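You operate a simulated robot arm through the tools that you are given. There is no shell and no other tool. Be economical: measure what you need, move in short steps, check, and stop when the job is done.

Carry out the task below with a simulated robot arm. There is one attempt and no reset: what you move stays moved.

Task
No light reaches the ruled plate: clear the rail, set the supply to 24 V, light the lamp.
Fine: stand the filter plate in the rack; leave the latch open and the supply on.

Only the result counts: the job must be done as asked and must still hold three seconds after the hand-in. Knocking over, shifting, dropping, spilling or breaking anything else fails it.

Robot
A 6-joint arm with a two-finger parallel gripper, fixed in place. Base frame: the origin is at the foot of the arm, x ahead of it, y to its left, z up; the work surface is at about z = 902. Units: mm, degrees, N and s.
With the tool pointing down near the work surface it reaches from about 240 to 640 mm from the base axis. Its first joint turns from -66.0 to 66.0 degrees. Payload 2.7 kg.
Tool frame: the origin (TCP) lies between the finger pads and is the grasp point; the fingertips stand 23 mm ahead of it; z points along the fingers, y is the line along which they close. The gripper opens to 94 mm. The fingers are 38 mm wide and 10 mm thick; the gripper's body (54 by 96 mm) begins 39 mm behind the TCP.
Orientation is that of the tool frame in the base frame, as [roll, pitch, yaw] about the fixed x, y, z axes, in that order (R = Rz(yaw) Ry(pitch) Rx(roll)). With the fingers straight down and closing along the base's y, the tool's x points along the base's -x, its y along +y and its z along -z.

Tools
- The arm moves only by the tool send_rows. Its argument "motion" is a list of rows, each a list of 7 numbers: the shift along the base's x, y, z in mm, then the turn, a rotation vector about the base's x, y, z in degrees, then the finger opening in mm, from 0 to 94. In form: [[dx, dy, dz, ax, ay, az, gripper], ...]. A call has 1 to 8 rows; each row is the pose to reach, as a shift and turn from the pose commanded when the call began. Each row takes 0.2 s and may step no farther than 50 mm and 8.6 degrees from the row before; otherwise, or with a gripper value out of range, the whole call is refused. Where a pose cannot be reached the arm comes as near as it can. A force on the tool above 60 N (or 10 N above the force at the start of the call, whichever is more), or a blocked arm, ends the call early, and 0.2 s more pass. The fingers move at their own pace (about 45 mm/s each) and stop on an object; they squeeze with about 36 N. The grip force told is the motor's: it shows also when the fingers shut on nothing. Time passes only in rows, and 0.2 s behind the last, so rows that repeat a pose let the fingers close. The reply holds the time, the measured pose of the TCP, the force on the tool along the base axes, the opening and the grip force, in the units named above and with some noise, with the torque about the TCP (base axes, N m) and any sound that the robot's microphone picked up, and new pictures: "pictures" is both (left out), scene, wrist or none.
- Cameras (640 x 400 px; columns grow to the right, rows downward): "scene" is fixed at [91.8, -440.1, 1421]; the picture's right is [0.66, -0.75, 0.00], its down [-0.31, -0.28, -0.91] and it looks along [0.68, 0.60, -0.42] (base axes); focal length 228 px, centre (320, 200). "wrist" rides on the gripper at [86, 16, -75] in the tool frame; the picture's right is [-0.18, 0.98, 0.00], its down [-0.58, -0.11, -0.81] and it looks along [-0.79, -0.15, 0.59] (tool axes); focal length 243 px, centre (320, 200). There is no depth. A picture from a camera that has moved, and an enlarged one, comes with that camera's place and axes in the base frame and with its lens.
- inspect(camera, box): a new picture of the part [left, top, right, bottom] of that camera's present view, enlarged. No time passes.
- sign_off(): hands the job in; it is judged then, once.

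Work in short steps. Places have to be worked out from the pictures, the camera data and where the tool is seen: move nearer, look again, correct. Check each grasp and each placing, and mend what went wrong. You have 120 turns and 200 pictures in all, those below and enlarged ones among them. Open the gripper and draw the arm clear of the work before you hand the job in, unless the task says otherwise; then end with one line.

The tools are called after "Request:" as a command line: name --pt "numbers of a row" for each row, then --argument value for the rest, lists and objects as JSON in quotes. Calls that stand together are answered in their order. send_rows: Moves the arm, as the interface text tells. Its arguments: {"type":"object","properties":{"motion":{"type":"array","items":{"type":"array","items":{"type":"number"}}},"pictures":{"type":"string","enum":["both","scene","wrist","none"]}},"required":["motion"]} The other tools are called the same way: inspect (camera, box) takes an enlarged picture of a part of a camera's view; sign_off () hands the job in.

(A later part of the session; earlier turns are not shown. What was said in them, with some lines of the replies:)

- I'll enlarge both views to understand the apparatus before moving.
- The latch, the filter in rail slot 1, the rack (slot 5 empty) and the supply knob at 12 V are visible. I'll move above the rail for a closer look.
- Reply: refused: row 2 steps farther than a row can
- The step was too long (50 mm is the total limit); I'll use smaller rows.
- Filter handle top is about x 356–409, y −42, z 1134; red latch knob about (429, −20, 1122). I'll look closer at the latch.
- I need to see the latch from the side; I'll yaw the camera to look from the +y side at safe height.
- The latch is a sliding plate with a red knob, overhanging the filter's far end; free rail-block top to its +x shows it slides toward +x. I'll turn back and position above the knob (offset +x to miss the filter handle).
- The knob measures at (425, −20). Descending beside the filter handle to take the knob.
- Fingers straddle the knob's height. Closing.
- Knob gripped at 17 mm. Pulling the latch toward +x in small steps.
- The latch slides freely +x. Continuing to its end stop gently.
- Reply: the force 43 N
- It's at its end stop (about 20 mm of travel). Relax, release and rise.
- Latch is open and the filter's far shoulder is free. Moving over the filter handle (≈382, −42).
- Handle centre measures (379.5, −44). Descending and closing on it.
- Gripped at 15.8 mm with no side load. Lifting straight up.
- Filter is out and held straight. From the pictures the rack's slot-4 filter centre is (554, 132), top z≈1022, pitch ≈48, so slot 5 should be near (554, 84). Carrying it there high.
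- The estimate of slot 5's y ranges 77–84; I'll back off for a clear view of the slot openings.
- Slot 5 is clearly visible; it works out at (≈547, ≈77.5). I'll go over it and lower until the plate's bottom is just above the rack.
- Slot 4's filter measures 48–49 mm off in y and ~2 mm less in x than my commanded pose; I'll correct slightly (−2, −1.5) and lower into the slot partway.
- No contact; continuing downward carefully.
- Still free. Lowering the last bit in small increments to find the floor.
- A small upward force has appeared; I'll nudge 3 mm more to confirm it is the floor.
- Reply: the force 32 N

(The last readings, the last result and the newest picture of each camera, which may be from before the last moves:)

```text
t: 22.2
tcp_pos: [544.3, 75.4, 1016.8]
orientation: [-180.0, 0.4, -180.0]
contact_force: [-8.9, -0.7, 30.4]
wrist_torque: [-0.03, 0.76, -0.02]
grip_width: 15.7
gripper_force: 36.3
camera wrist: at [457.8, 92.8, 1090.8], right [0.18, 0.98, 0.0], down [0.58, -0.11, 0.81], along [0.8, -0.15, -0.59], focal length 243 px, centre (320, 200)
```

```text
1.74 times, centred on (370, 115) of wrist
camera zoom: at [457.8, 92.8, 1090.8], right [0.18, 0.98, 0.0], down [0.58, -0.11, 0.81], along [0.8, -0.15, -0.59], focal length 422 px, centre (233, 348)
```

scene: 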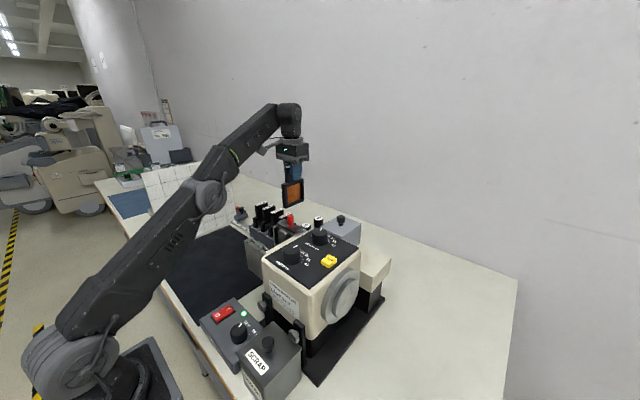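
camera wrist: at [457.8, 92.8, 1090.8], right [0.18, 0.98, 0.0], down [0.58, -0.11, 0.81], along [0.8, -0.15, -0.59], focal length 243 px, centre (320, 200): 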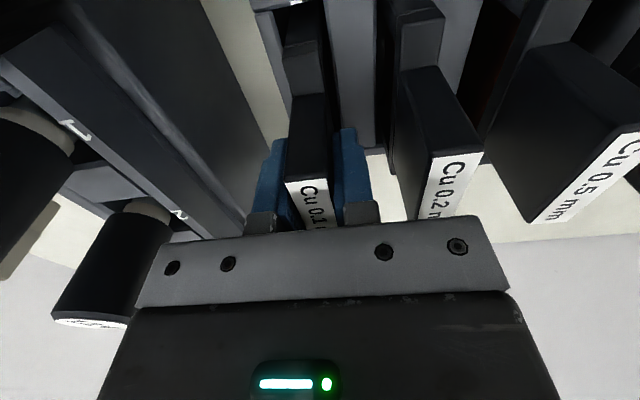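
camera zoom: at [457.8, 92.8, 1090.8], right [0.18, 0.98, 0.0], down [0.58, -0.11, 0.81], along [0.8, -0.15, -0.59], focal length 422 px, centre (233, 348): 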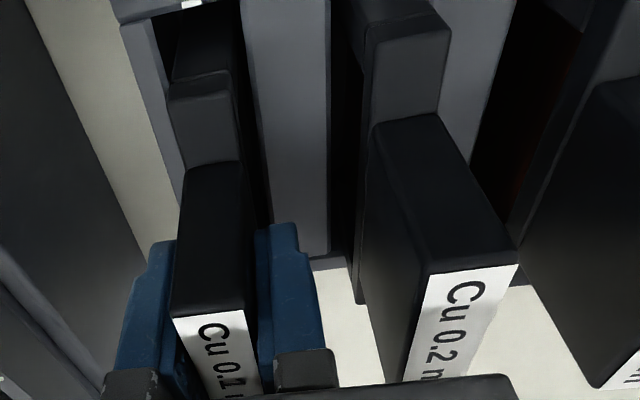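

The force includes −8.9 N in x: the plate seems to touch the far end slightly and sits ~4 mm higher than its neighbour. I'll lift 5 mm, shift −3 mm in x and lower again.

Request:
send_rows --pt "0 0 8 0 0 0 8" --pt "-3 0 8 0 0 0 8" --pt "-3 0 4 0 0 0 8" --pt "-3 0 1 0 0 0 8" --pt "-3 0 -1 0 0 0 8" --pt "-3 0 -2 0 0 0 8" --pictures "wrist"

```text
t: 23.6
tcp_pos: [541.9, 76.2, 1015.5]
orientation: [180.0, 0.7, 180.0]
contact_force: [-10.2, -1.1, 36.7]
wrist_torque: [-0.12, 0.08, -0.01]
grip_width: 15.7
gripper_force: 35.7
camera wrist: at [455.9, 92.1, 1089.3], right [0.18, 0.98, 0.0], down [0.57, -0.11, 0.81], along [0.8, -0.15, -0.58], focal length 243 px, centre (320, 200)
```

wrist: 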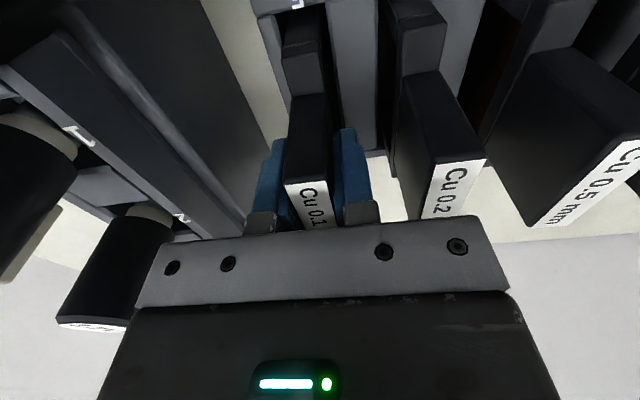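

Torque is now nearly zero with floor contact at the same height, and the top matches its neighbour — seated. Relaxing and releasing.

Request:
send_rows --pt "0 0 2.5 0 0 0 8" --pt "0 0 2.5 0 0 0 20" --pt "0 0 2.5 0 0 0 32" --pt "0 0 2.5 0 0 0 32" --pictures "wrist"

```text
t: 24.6
tcp_pos: [542.1, 75.6, 1011.9]
orientation: [-179.9, 0.0, 180.0]
contact_force: [0.4, 0.5, 0.3]
wrist_torque: [-0.02, -0.04, -0.02]
grip_width: 31.7
gripper_force: 0.0
camera wrist: at [455.9, 92.3, 1087.6], right [0.18, 0.98, 0.0], down [0.58, -0.11, 0.81], along [0.79, -0.15, -0.59], focal length 243 px, centre (320, 200)
```

wrist: 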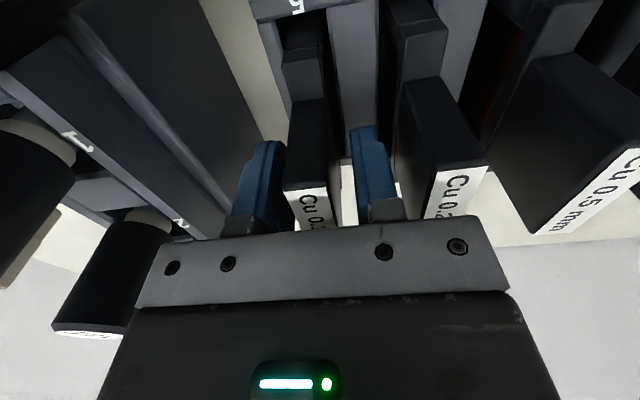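

Released; raising straight up and checking.

Request:
send_rows --pt "0 0 25 0 0 0 32" --pt "0 0 65 0 0 0 32" --pt "0 0 110 0 0 0 32" --pt "0 0 155 0 0 0 32" --pt "-40 0 180 0 0 0 32" --pt "-80 -15 190 0 0 0 32" --pictures "both"

Request:
inspect --camera "scene" --box '[235, 185, 315, 265]'

Request:
inspect --camera "wrist" --box '[250, 0, 500, 160]'

```text
t: 26.0
tcp_pos: [458.4, 61.2, 1201.9]
orientation: [-179.9, -0.1, 180.0]
contact_force: [-0.1, -0.6, -0.3]
wrist_torque: [-0.05, -0.05, -0.01]
grip_width: 32.0
gripper_force: 0.0
camera wrist: at [374.3, 77.0, 1276.9], right [0.18, 0.98, 0.0], down [0.58, -0.11, 0.81], along [0.79, -0.15, -0.59], focal length 243 px, centre (320, 200)
```

scene: 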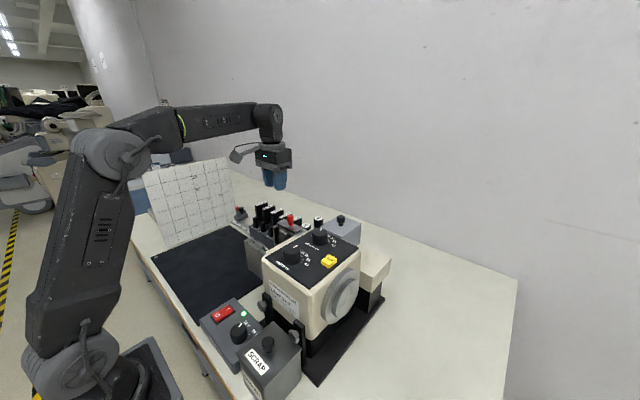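
wrist: 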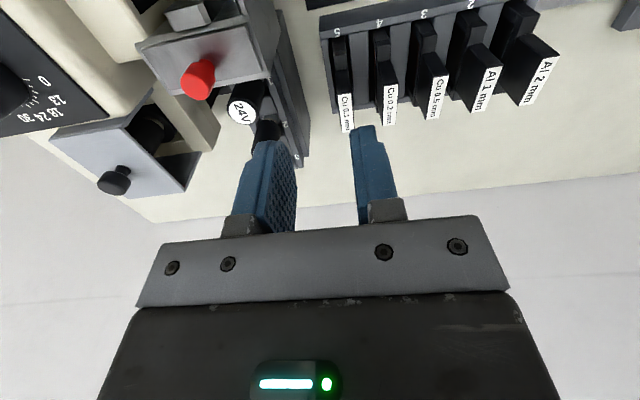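

```text
5.00 times, centred on (275, 225) of scene
camera zoom: at [91.8, -440.1, 1420.9], right [0.66, -0.75, 0.0], down [-0.31, -0.28, -0.91], along [0.68, 0.6, -0.42], focal length 1142 px, centre (545, 75)
```

zoom: 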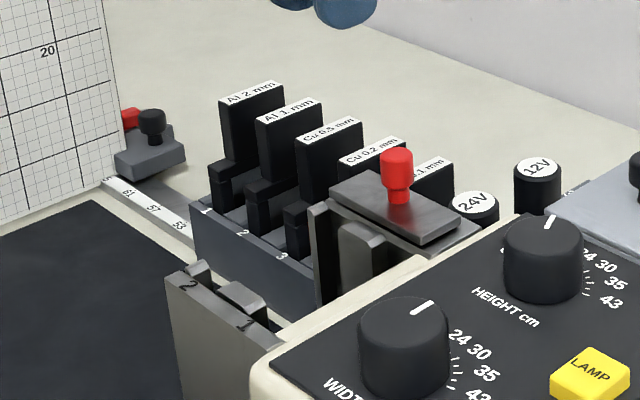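

```text
2.50 times, centred on (375, 80) of wrist
camera zoom: at [374.3, 77.0, 1276.9], right [0.18, 0.98, 0.0], down [0.58, -0.11, 0.81], along [0.79, -0.15, -0.59], focal length 606 px, centre (182, 500)
```

zoom: 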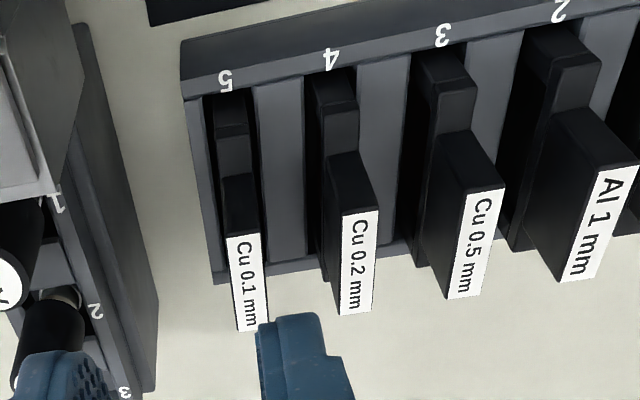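

The plate stands properly in slot 5. Next I check that the rail is really empty while heading to the supply.

Request:
send_rows --pt "-40 -20 10 0 0 0 32" --pt "-80 -40 20 0 0 0 32" --pt "-120 -60 28 0 0 0 32" --pt "-150 -75 28 0 0 0 32" --pictures "none"

Request:
inspect --camera "wrist" --box '[220, 0, 420, 140]'

Request:
inspect --camera "scene" --box '[190, 290, 310, 400]'

```text
t: 27.0
tcp_pos: [310.3, -14.3, 1231.3]
orientation: [-180.0, -0.2, 179.9]
contact_force: [0.6, 0.3, -0.1]
wrist_torque: [0.01, -0.05, 0.01]
grip_width: 31.9
gripper_force: 0.1
```

```text
2.86 times, centred on (320, 70) of wrist
camera zoom: at [225.2, 2.6, 1305.2], right [0.18, 0.98, 0.0], down [0.58, -0.11, 0.81], along [0.79, -0.15, -0.59], focal length 693 px, centre (320, 571)
```

zoom: 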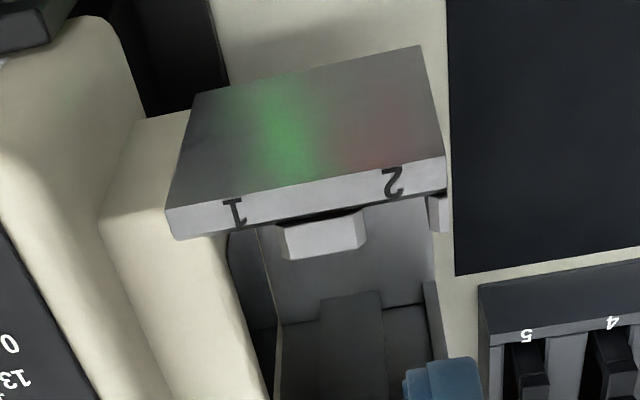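

```text
3.64 times, centred on (250, 345) of scene
camera zoom: at [91.8, -440.1, 1420.9], right [0.66, -0.75, 0.0], down [-0.31, -0.28, -0.91], along [0.68, 0.6, -0.42], focal length 831 px, centre (574, -327)
```

zoom: 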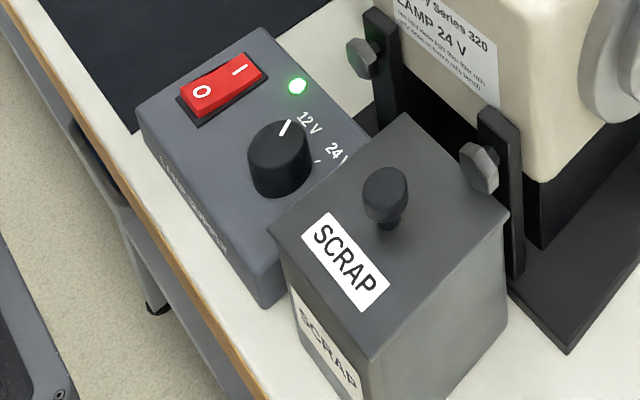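

The rail is empty (only fixed guides). Now to the supply: I estimate the knob near (226, −90, 950). Moving in above it for a closer look.

Request:
send_rows --pt "-40 -25 0 0 0 0 50" --pt "-75 -50 0 0 0 0 60" --pt "-80 -65 -35 0 0 0 60" --pt "-80 -70 -80 0 0 0 60" --pt "-80 -70 -120 0 0 0 60" --pictures "both"

```text
t: 28.2
tcp_pos: [229.4, -84.2, 1112.5]
orientation: [-179.8, 0.0, -180.0]
contact_force: [0.2, -0.1, 0.8]
wrist_torque: [-0.02, 0.02, 0.02]
grip_width: 60.3
gripper_force: 0.1
camera wrist: at [144.3, -66.7, 1187.2], right [0.18, 0.98, 0.0], down [0.58, -0.11, 0.81], along [0.79, -0.15, -0.59], focal length 243 px, centre (320, 200)
```

scene: 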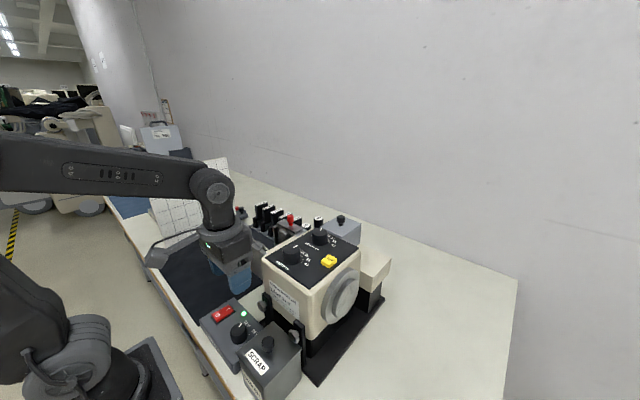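
wrist: 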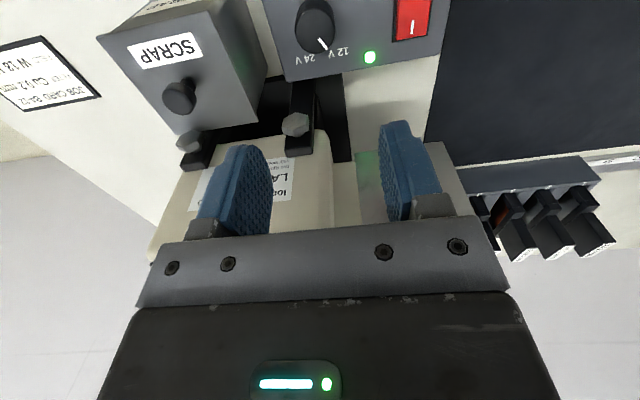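

Request:
inspect --camera "wrist" --box '[240, 0, 440, 140]'

Request:
inspect --camera "scene" --box '[205, 295, 285, 365]'

```text
2.86 times, centred on (340, 70) of wrist
camera zoom: at [144.3, -66.7, 1187.2], right [0.18, 0.98, 0.0], down [0.58, -0.11, 0.81], along [0.79, -0.15, -0.59], focal length 693 px, centre (263, 571)
```

zoom: 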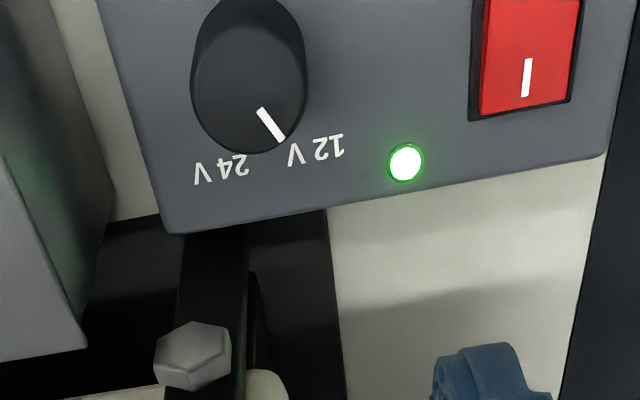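

```text
5.71 times, centred on (245, 330) of scene
camera zoom: at [91.8, -440.1, 1420.9], right [0.66, -0.75, 0.0], down [-0.31, -0.28, -0.91], along [0.68, 0.6, -0.42], focal length 1305 px, centre (749, -543)
```

zoom: 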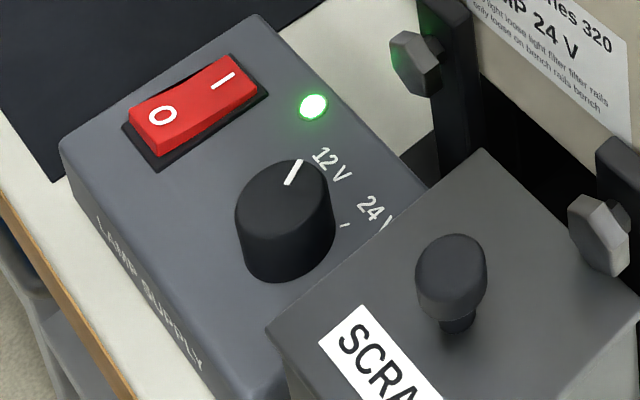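

Knob top centre is (226, −86, ~951), diameter ~34; its mark is at ~+29° (12 V) and 24 V lies at about −31°, so a −60° turn is needed. To avoid the hex screw at (273, −112, 1005) I'll pre-yaw +12° and end at −48°. Lowering to just above.

Request:
send_rows --pt "-4 -2 -40 0 0 6 52" --pt "-4 -2 -80 0 0 12 52" --pt "-4 -2 -115 0 0 12 52" --pictures "both"

Request:
inspect --camera "scene" --box '[190, 270, 310, 365]'

```text
t: 29.0
tcp_pos: [227.4, -85.7, 995.1]
orientation: [-179.9, 0.0, -167.9]
contact_force: [-0.3, 0.4, -0.1]
wrist_torque: [0.04, 0.01, -0.01]
grip_width: 51.9
gripper_force: 0.1
camera wrist: at [139.6, -87.7, 1070.2], right [-0.03, 1.0, 0.0], down [0.59, 0.02, 0.81], along [0.81, 0.02, -0.59], focal length 243 px, centre (320, 200)
```

scene: 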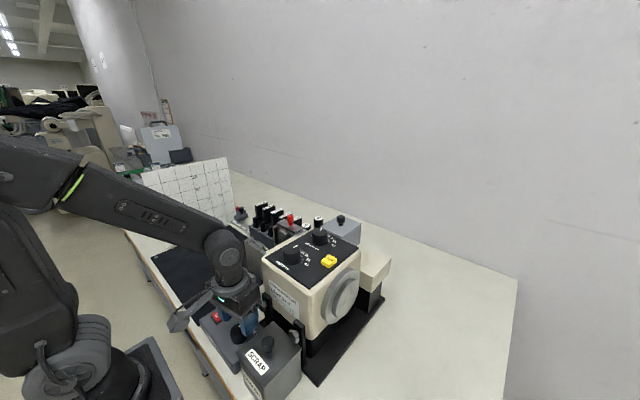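
wrist: 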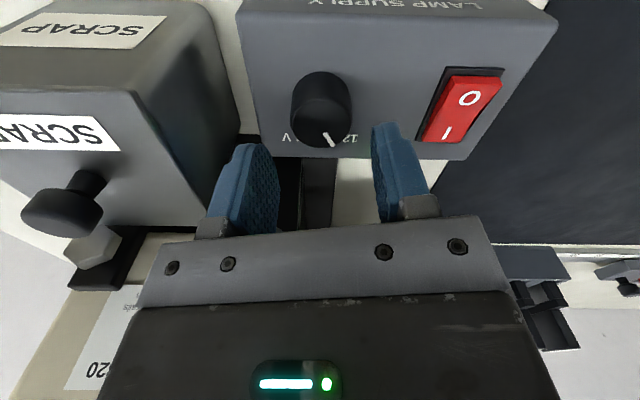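

```text
4.21 times, centred on (250, 318) of scene
camera zoom: at [91.8, -440.1, 1420.9], right [0.66, -0.75, 0.0], down [-0.31, -0.28, -0.91], along [0.68, 0.6, -0.42], focal length 962 px, centre (615, -295)
```

zoom: 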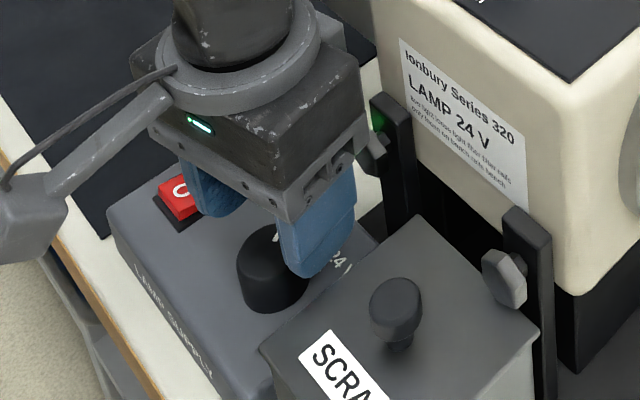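

Gripper is centred on the knob (226.3, −85). Lowering to grip height.

Request:
send_rows --pt "0 0.5 -15 0 0 0 52" --pt "0 0.5 -27 0 0 0 52" --pt "0 0.5 -34 0 0 0 52" --pictures "wrist"

Request:
inspect --camera "scene" --box '[190, 270, 310, 365]'

```text
t: 29.8
tcp_pos: [227.1, -86.2, 962.3]
orientation: [-179.9, 0.0, -167.9]
contact_force: [0.2, 0.3, -0.4]
wrist_torque: [0.0, -0.02, 0.02]
grip_width: 52.0
gripper_force: 0.1
camera wrist: at [139.8, -87.1, 1037.1], right [-0.02, 1.0, 0.0], down [0.59, 0.02, 0.81], along [0.81, 0.02, -0.59], focal length 243 px, centre (320, 200)
```

wrist: 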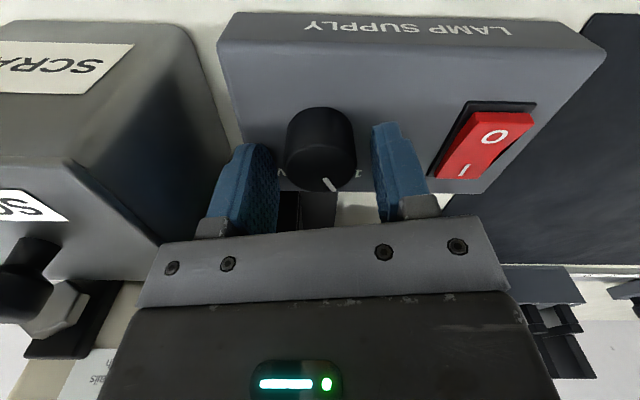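

```text
4.21 times, centred on (250, 318) of scene
camera zoom: at [91.8, -440.1, 1421.0], right [0.66, -0.75, 0.0], down [-0.31, -0.28, -0.91], along [0.68, 0.6, -0.42], focal length 962 px, centre (615, -295)
```

zoom: 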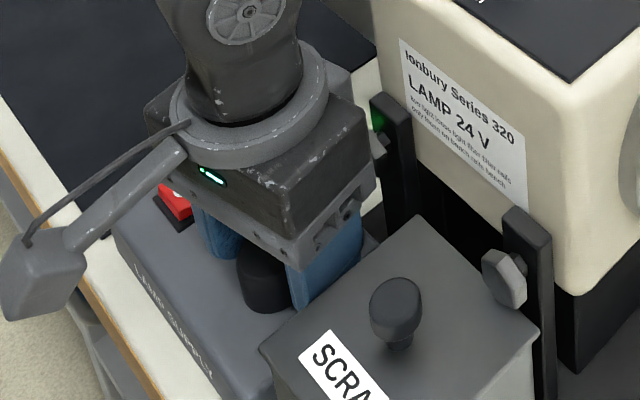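

Good alignment, no contact. Closing on the knob.

Request:
send_rows --pt "0 0.5 0 0 0 0 40" --pt "0 0.5 0 0 0 0 30" --pt "0 0.5 0 0 0 0 25" --pictures "none"

```text
t: 30.6
tcp_pos: [227.8, -85.0, 963.0]
orientation: [179.9, 0.0, -167.9]
contact_force: [-0.2, 11.4, -2.9]
wrist_torque: [0.49, -0.02, -0.07]
grip_width: 33.7
gripper_force: 45.3
```

Gripped at 33.7 mm. Easing +1 mm in y and turning clockwise, first part.

Request:
send_rows --pt "0 1 0 0 0 -4 25" --pt "0 1 0 0 0 -12 25" --pt "0 1 0 0 0 -20 25" --pt "0 1 0 0 0 -28 25" --pictures "both"

```text
t: 31.6
tcp_pos: [227.6, -87.6, 962.6]
orientation: [-179.5, 0.1, 167.3]
contact_force: [-5.7, -16.3, 1.0]
wrist_torque: [0.29, -0.49, 0.11]
grip_width: 33.7
gripper_force: 44.8
stopped in row 4: the force on the tool passed its limit at 64 N (the readings are from after the stop); the commanded pose is now the measured one
camera wrist: at [146.9, -51.4, 1036.8], right [0.4, 0.92, -0.01], down [0.54, -0.23, 0.81], along [0.74, -0.32, -0.59], focal length 243 px, centre (320, 200)
```

scene: 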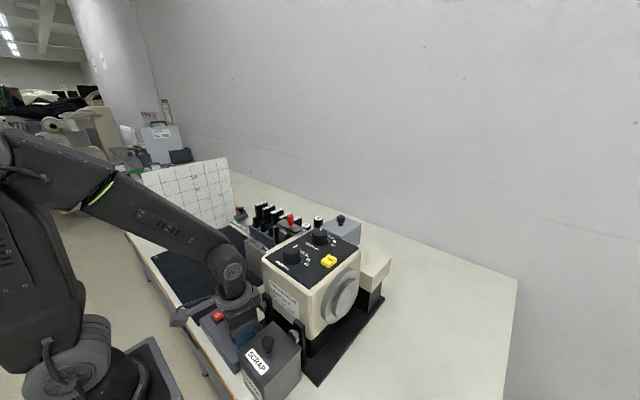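
wrist: 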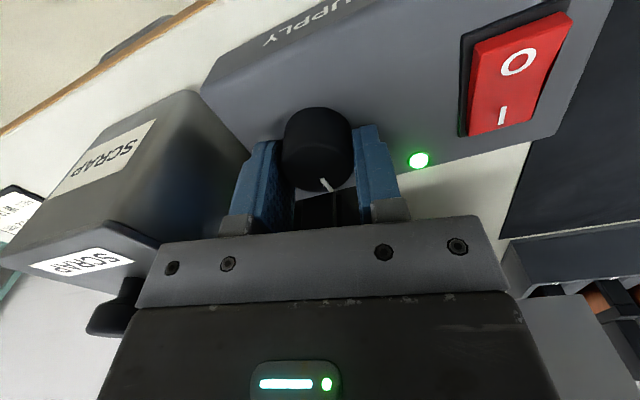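

Knob turned with the gripper (~25°) but lateral force built up — an eccentric grip. I'll check the box hasn't shifted, then release and regrip centred.

Request:
inspect --camera "scene" --box '[190, 270, 310, 365]'

Request:
send_rows --pt "0 0 0 0 0 0 34" --pt "0 0 0 0 0 0 44" --pt "0 0 0 0 0 0 50" --pictures "wrist"

```text
4.21 times, centred on (250, 318) of scene
camera zoom: at [91.6, -440.5, 1420.8], right [0.66, -0.75, 0.0], down [-0.31, -0.28, -0.91], along [0.68, 0.6, -0.42], focal length 962 px, centre (615, -295)
```

zoom: 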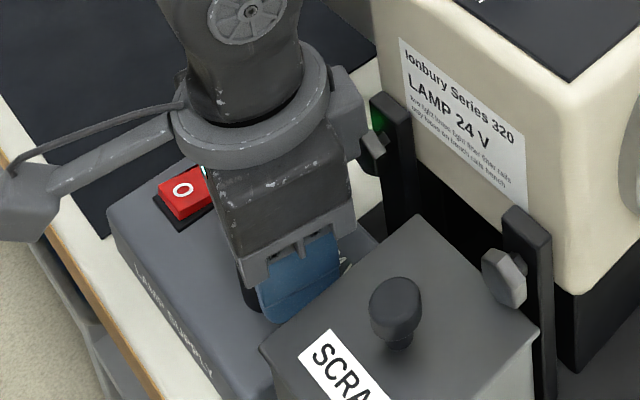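

```text
t: 32.4
tcp_pos: [227.4, -87.6, 963.4]
orientation: [-179.5, 0.1, 167.2]
contact_force: [0.4, 0.2, -0.4]
wrist_torque: [0.02, -0.02, 0.02]
grip_width: 49.9
gripper_force: 0.1
camera wrist: at [147.3, -50.4, 1036.8], right [0.4, 0.92, -0.01], down [0.54, -0.23, 0.81], along [0.74, -0.32, -0.59], focal length 243 px, centre (320, 200)
```

wrist: 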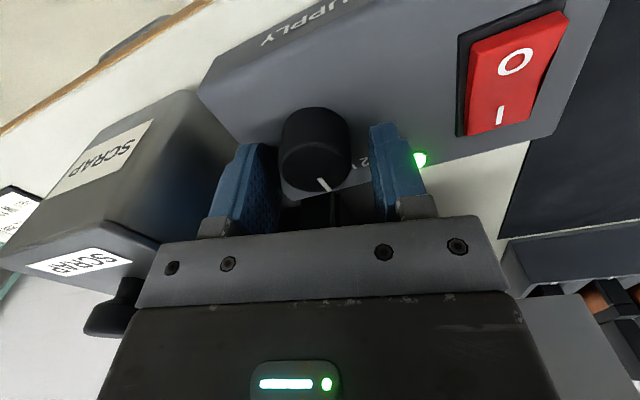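

The forces are consistent with my grip centre being ~3 mm too far in +x. I'll recentre (−3, −0.8), regrip and continue turning; mark is now ≈+5°, so ≈−35° remain.

Request:
send_rows --pt "-3 -0.8 0 0 0 0 45" --pt "-3 -0.8 0 0 0 0 35" --pt "-3 -0.8 0 0 0 0 25" --pt "-3 -0.8 0 0 0 0 25" --pt "-3 -0.8 0 0 0 -6 25" --pt "-3 -0.8 0 0 0 -12 25" --pictures "wrist"

```text
t: 33.8
tcp_pos: [224.4, -87.4, 962.9]
orientation: [-179.6, 0.1, 155.3]
contact_force: [-1.3, -14.2, -21.3]
wrist_torque: [0.09, -1.62, 0.06]
grip_width: 34.0
gripper_force: 45.5
camera wrist: at [153.2, -35.6, 1036.7], right [0.58, 0.82, -0.01], down [0.48, -0.34, 0.81], along [0.66, -0.47, -0.59], focal length 243 px, centre (320, 200)
```

wrist: 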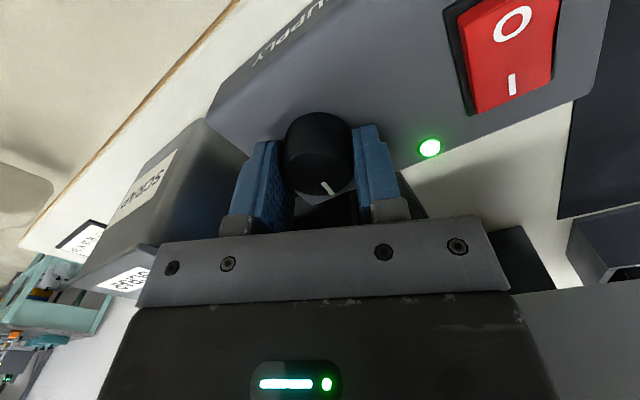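

A downward load and torque appeared (Fz −21 N); checking the scene before going on.

Request:
inspect --camera "scene" --box '[120, 210, 310, 370]'

```text
2.50 times, centred on (215, 290) of scene
camera zoom: at [91.8, -440.6, 1420.8], right [0.66, -0.75, 0.0], down [-0.31, -0.28, -0.91], along [0.68, 0.6, -0.42], focal length 571 px, centre (582, -25)
```

zoom: 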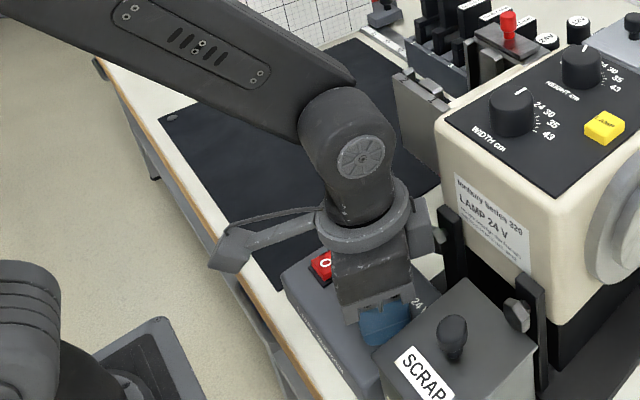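

Request:
send_rows --pt "0 0 0 0 0 0 40" --pt "0 0 0 0 0 0 50" --pt "0 0 0 0 0 0 50" --pictures "wrist"

```text
t: 34.6
tcp_pos: [224.8, -87.0, 963.3]
orientation: [-179.5, 0.1, 155.3]
contact_force: [-0.2, -0.3, 0.5]
wrist_torque: [-0.02, 0.02, -0.03]
grip_width: 49.8
gripper_force: 0.0
camera wrist: at [153.4, -35.0, 1037.3], right [0.58, 0.82, -0.01], down [0.48, -0.34, 0.81], along [0.66, -0.47, -0.59], focal length 243 px, centre (320, 200)
```

wrist: 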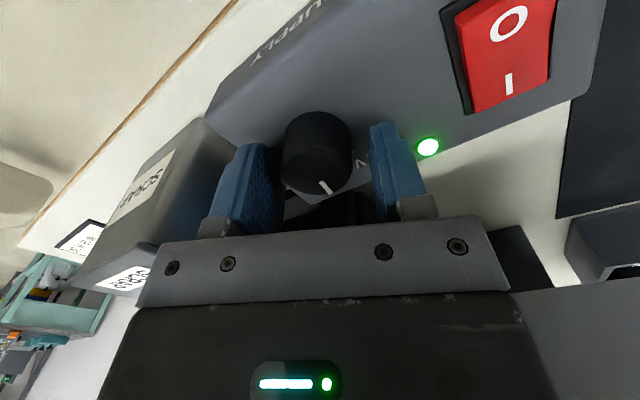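

All loads came from the grip itself (zero after release), and the knob has turned ~37° so far. Regrip with the small tilt corrected and turn the remaining ≈−25°.

Request:
send_rows --pt "0 -0.6 0 0.4 -0.2 0 42" --pt "0 -0.6 0 0.4 -0.2 0 30" --pt "0 -0.6 0 0.4 -0.2 0 25" --pt "0 -0.6 0 0.4 -0.2 0 25" --pt "0 -0.6 0 0.4 -0.2 -6 25" --pt "0 -0.6 0 0.4 -0.2 -12 25" --pictures "wrist"

```text
t: 36.0
tcp_pos: [224.2, -88.2, 962.5]
orientation: [180.0, 0.1, 143.3]
contact_force: [-6.9, -10.6, 0.7]
wrist_torque: [-1.13, -0.73, 0.06]
grip_width: 33.6
gripper_force: 44.8
camera wrist: at [165.0, -23.4, 1037.3], right [0.74, 0.68, 0.0], down [0.4, -0.43, 0.81], along [0.55, -0.59, -0.59], focal length 243 px, centre (320, 200)
```

wrist: 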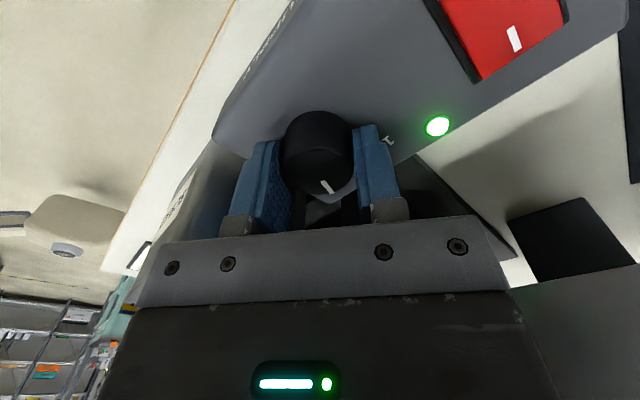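

Turning well (now ~49° total). Continuing about 12° more with a slight recentring.

Request:
send_rows --pt "-0.5 -0.7 0 0 0 -4 25" --pt "-0.7 -1 0 0 0 -8 25" --pt "-0.7 -1 0 0 0 -12 25" --pictures "wrist"

Request:
inspect --camera "scene" --box '[190, 270, 310, 365]'

```text
t: 36.8
tcp_pos: [224.1, -89.5, 961.9]
orientation: [180.0, 0.0, 131.4]
contact_force: [-11.3, -14.5, 11.9]
wrist_torque: [0.84, 0.31, 0.67]
grip_width: 33.8
gripper_force: 45.4
camera wrist: at [179.0, -13.2, 1037.4], right [0.86, 0.51, 0.0], down [0.3, -0.51, 0.81], along [0.41, -0.69, -0.59], focal length 243 px, centre (320, 200)
```

wrist: 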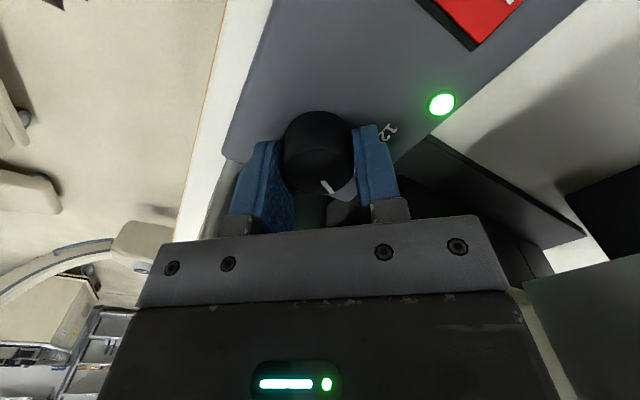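

```text
4.21 times, centred on (250, 318) of scene
camera zoom: at [91.4, -440.5, 1420.9], right [0.66, -0.75, 0.0], down [-0.31, -0.28, -0.91], along [0.68, 0.6, -0.42], focal length 962 px, centre (615, -295)
```

zoom: 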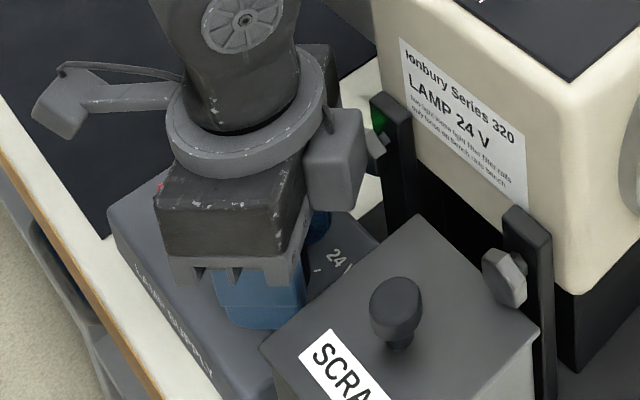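

Torque about z jumped to 0.67 Nm — the knob's end stop (24 V). Releasing and rising to look.

Request:
send_rows --pt "0 0 0 0 0 1 25" --pt "0 0 0 0 0 1 40" --pt "0 0 0 0 0 1 50" --pt "0 0 0 0 0 1 52" --pt "0 0 40 0 0 1 52" --pt "0 0 85 0 0 1 52" --pt "0 20 125 0 0 1 52" --pictures "both"

Request:
inspect --camera "scene" --box '[190, 290, 310, 385]'

```text
t: 38.4
tcp_pos: [225.4, -70.2, 1090.4]
orientation: [180.0, 0.2, 132.4]
contact_force: [-0.2, 0.0, -0.4]
wrist_torque: [-0.01, 0.03, 0.01]
grip_width: 52.2
gripper_force: 0.0
camera wrist: at [179.1, 6.4, 1163.5], right [0.85, 0.53, 0.0], down [0.31, -0.5, 0.81], along [0.42, -0.69, -0.59], focal length 243 px, centre (320, 200)
```

scene: 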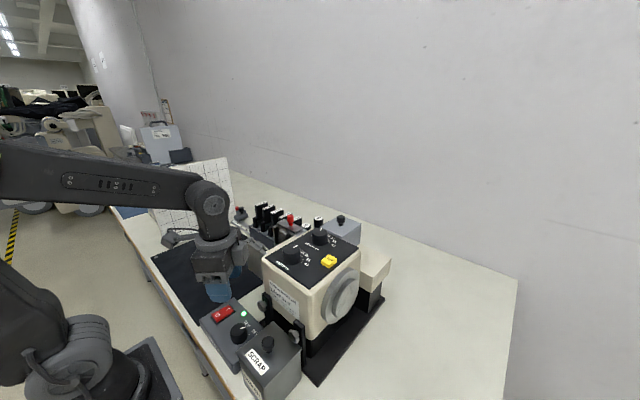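
wrist: 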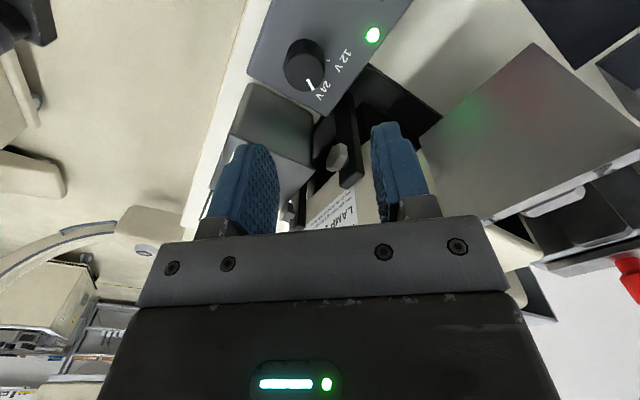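

```text
4.21 times, centred on (250, 338) of scene
camera zoom: at [91.8, -440.1, 1421.0], right [0.66, -0.75, 0.0], down [-0.31, -0.28, -0.91], along [0.68, 0.6, -0.42], focal length 962 px, centre (615, -379)
```

zoom: 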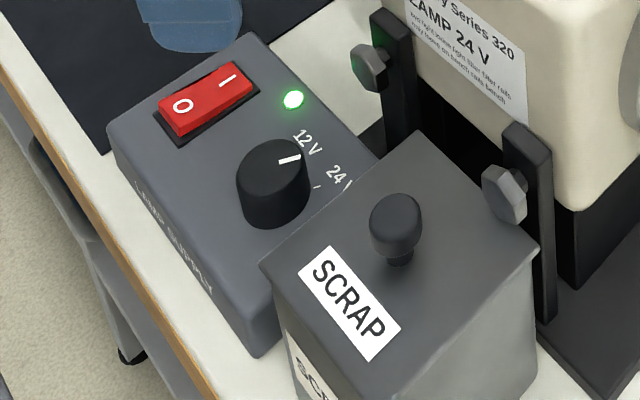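

Request:
inspect --camera "wrist" --box '[260, 10, 400, 120]'

```text
3.64 times, centred on (330, 65) of wrist
camera zoom: at [179.1, 6.4, 1163.5], right [0.85, 0.53, 0.0], down [0.31, -0.5, 0.81], along [0.42, -0.69, -0.59], focal length 882 px, centre (284, 691)
```

zoom: 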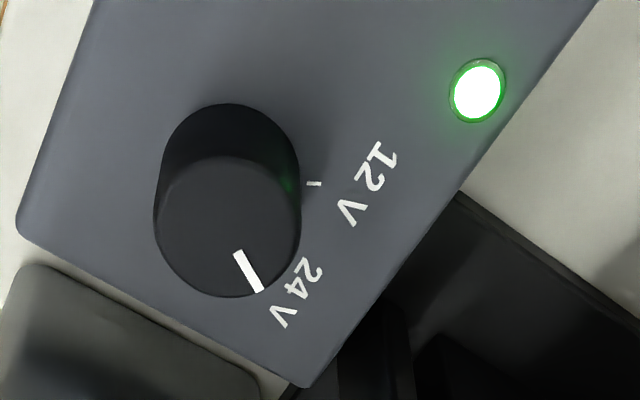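

Both views put the mark at ≈−32°, matching the 24 V tick (−31°). Supply LED is on. Now rising and moving toward the LAMP button.

Request:
send_rows --pt "0 0 45 0 0 8 40" --pt "0 0 90 0 0 16 20" --pt "5 -5 135 0 0 24 0" --pt "35 -35 145 0 0 32 0" --pt "65 -65 150 0 0 40 0" --pt "95 -95 150 0 0 47.6 0" --pt "125 -125 150 0 0 47.6 0" --pt "125 -125 150 0 0 47.6 0" --pictures "both"

```text
t: 40.2
tcp_pos: [348.1, -191.8, 1240.7]
orientation: [179.9, 0.2, -180.0]
contact_force: [0.4, 0.3, 0.5]
wrist_torque: [-0.01, 0.01, -0.03]
grip_width: 0.0
gripper_force: 35.8
camera wrist: at [263.0, -175.7, 1314.4], right [0.18, 0.98, 0.0], down [0.58, -0.11, 0.81], along [0.79, -0.15, -0.59], focal length 243 px, centre (320, 200)
```

scene: 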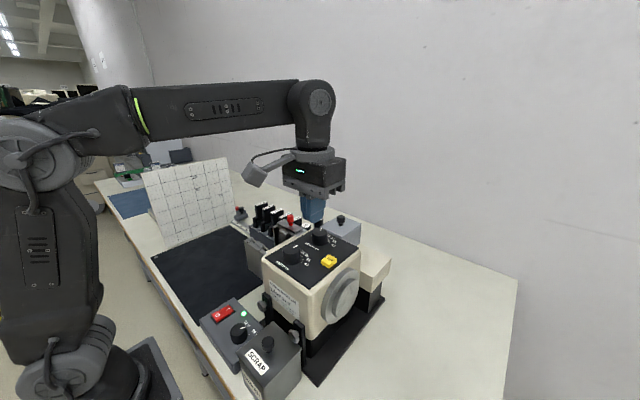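
wrist: 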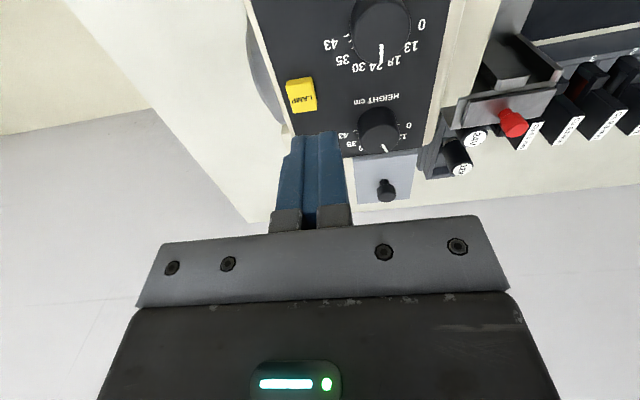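

The button measures (374, −213). Moving above it with closed fingers.

Request:
send_rows --pt "14 -11 -20 0 0 0 0" --pt "26 -21 -45 0 0 0 0" --pt "26 -21 -75 0 0 0 0" --pt "26 -21 -75 0 0 0 0" --pictures "wrist"

Request:
inspect --camera "scene" --box '[270, 180, 390, 290]'

```text
t: 41.2
tcp_pos: [374.2, -215.3, 1162.1]
orientation: [180.0, 0.1, 179.9]
contact_force: [1.1, -0.5, 0.2]
wrist_torque: [0.0, 0.0, 0.02]
grip_width: 0.1
gripper_force: 36.0
camera wrist: at [288.5, -198.6, 1236.2], right [0.19, 0.98, 0.0], down [0.58, -0.11, 0.81], along [0.79, -0.15, -0.59], focal length 243 px, centre (320, 200)
```

wrist: 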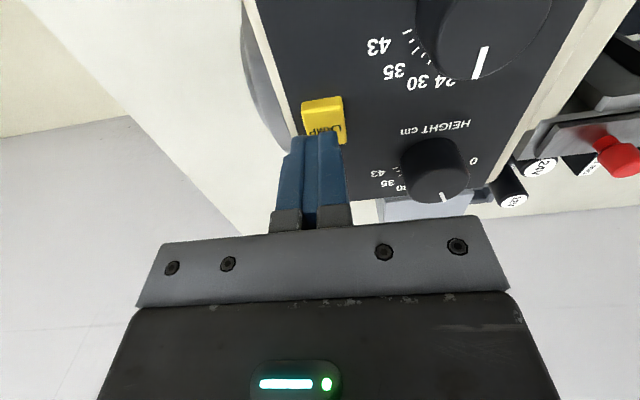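

```text
3.64 times, centred on (330, 235) of scene
camera zoom: at [91.8, -440.1, 1421.0], right [0.66, -0.75, 0.0], down [-0.31, -0.28, -0.91], along [0.68, 0.6, -0.42], focal length 831 px, centre (284, 73)
```

zoom: 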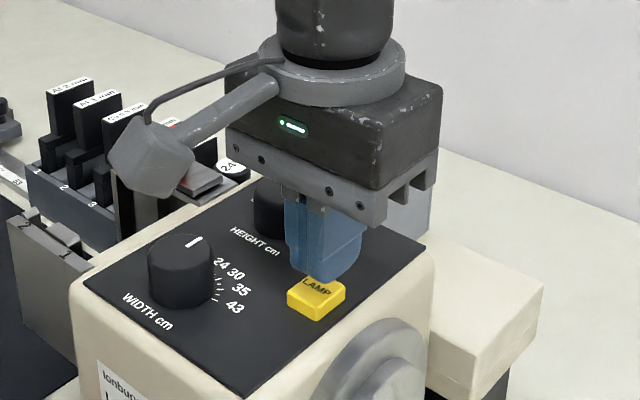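

Aligned. Pressing down gently in small steps.

Request:
send_rows --pt "-1 2 -10 0 0 0 0" --pt "-1 2 -16 0 0 0 0" --pt "-1 2 -19 0 0 0 0" --pt "-1 2 -22 0 0 0 0" --pictures "none"

```text
t: 42.2
tcp_pos: [374.1, -211.9, 1145.5]
orientation: [-179.7, 0.5, 180.0]
contact_force: [-7.4, 7.3, 42.1]
wrist_torque: [0.16, 0.57, -0.09]
grip_width: 0.2
gripper_force: 35.6
heard: click
```

A click was heard. Backing straight up and checking for light.

Request:
send_rows --pt "0 0 10 0 0 0 0" --pt "0 0 40 0 0 0 0" --pt "0 0 85 0 0 0 0" --pt "0 0 125 0 0 0 0" --pictures "both"

Request:
inspect --camera "scene" --box '[130, 150, 380, 320]'

```text
t: 43.2
tcp_pos: [371.3, -215.2, 1264.9]
orientation: [179.9, 0.0, 179.9]
contact_force: [-0.2, 0.5, 0.2]
wrist_torque: [0.01, -0.03, -0.01]
grip_width: 0.0
gripper_force: 35.6
camera wrist: at [286.0, -197.3, 1340.3], right [0.19, 0.98, 0.0], down [0.58, -0.11, 0.81], along [0.79, -0.15, -0.59], focal length 243 px, centre (320, 200)
```

scene: 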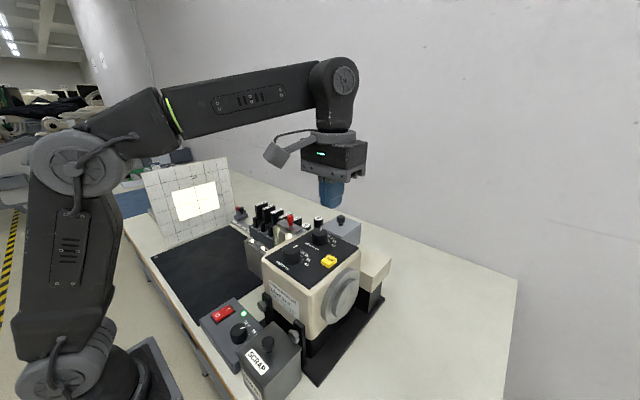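
wrist: 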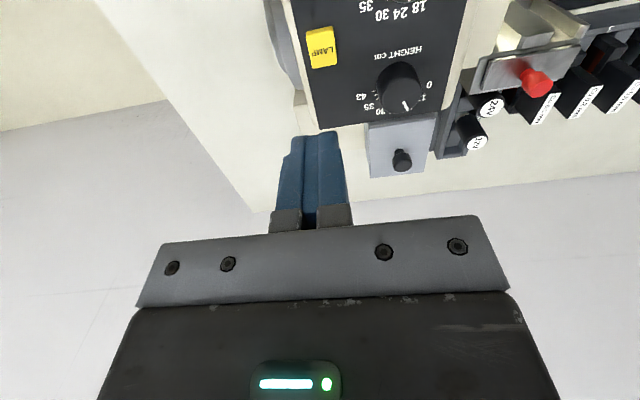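

```text
2.35 times, centred on (255, 235) of scene
camera zoom: at [91.8, -440.1, 1421.0], right [0.66, -0.75, 0.0], down [-0.31, -0.28, -0.91], along [0.68, 0.6, -0.42], focal length 537 px, centre (473, 118)
```

zoom: 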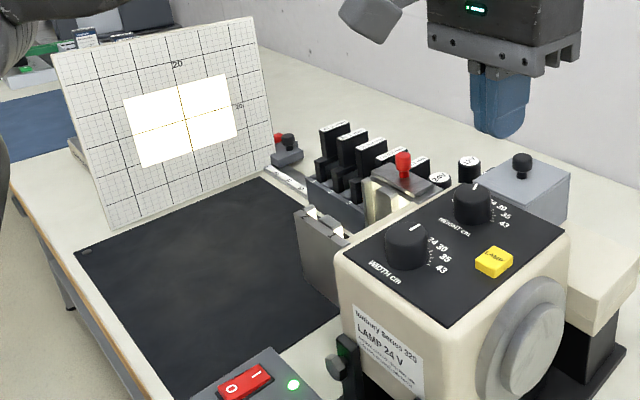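

The plate is lit with a full bright field, latch open, supply on. I'll open the gripper, stay clear and wait to see whether the lamp is on a timer.

Request:
send_rows --pt "-20 20 20 0 0 0 60" --pt "-40 40 40 0 0 0 94" --pt "-40 40 40 0 0 0 94" --pt "-40 40 40 0 0 0 94" --pt "-40 40 40 0 0 0 94" --pt "-40 40 40 0 0 0 94" --pt "-40 40 40 0 0 0 94" --pt "-40 40 40 0 0 0 94" --pictures "none"

Request:
send_rows --pt "0 0 0 0 0 0 94" --pt "0 0 0 0 0 0 94" --pt "0 0 0 0 0 0 94" --pt "0 0 0 0 0 0 94" --pt "0 0 0 0 0 0 94" --pt "0 0 0 0 0 0 94" --pt "0 0 0 0 0 0 94" --pt "0 0 0 0 0 0 94" --pictures "scene"

Request:
inspect --camera "scene" --box '[130, 150, 330, 360]'

```text
t: 45.0
tcp_pos: [332.1, -172.6, 1306.3]
orientation: [-180.0, 0.1, 179.9]
contact_force: [0.5, 0.1, -0.4]
wrist_torque: [-0.01, 0.01, -0.01]
grip_width: 94.0
gripper_force: 0.1
```

```text
t: 46.8
tcp_pos: [331.6, -173.1, 1305.9]
orientation: [-180.0, 0.1, 179.8]
contact_force: [0.6, -0.3, -0.6]
wrist_torque: [0.02, 0.04, 0.01]
grip_width: 94.0
gripper_force: 0.2
```

scene: 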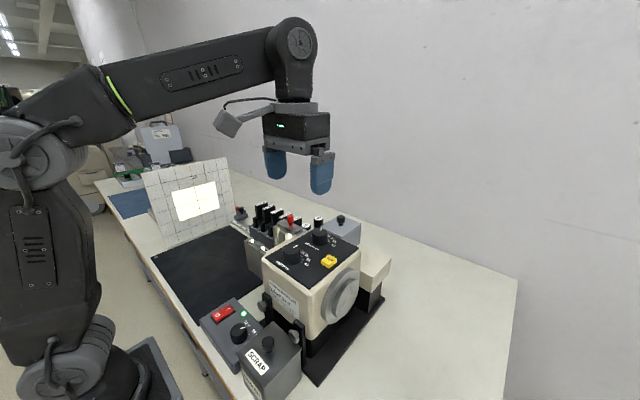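

```text
1.90 times, centred on (230, 255) of scene
camera zoom: at [91.8, -440.1, 1421.0], right [0.66, -0.75, 0.0], down [-0.31, -0.28, -0.91], along [0.68, 0.6, -0.42], focal length 435 px, centre (491, 95)
```

zoom: 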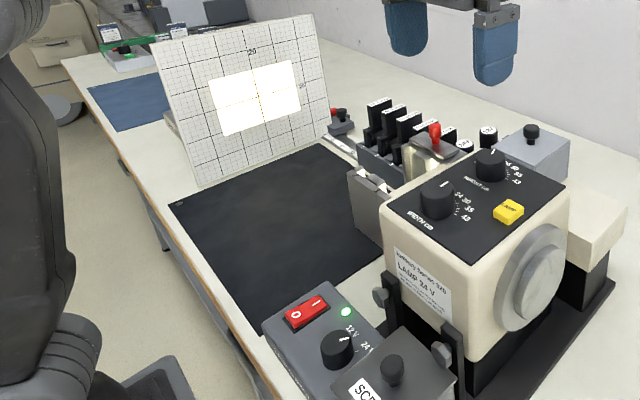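

Light is steady after 4 s, the filter is in the rack, the latch is open and the arm is clear. Handing in.

Request:
sign_off

```text
The job is handed in.
```

The job is handed in: the rail is clear with the Cu 0.1 mm plate in rack slot 5, the latch is open, the supply is on at 24 V, and the lamp lights the ruled plate.
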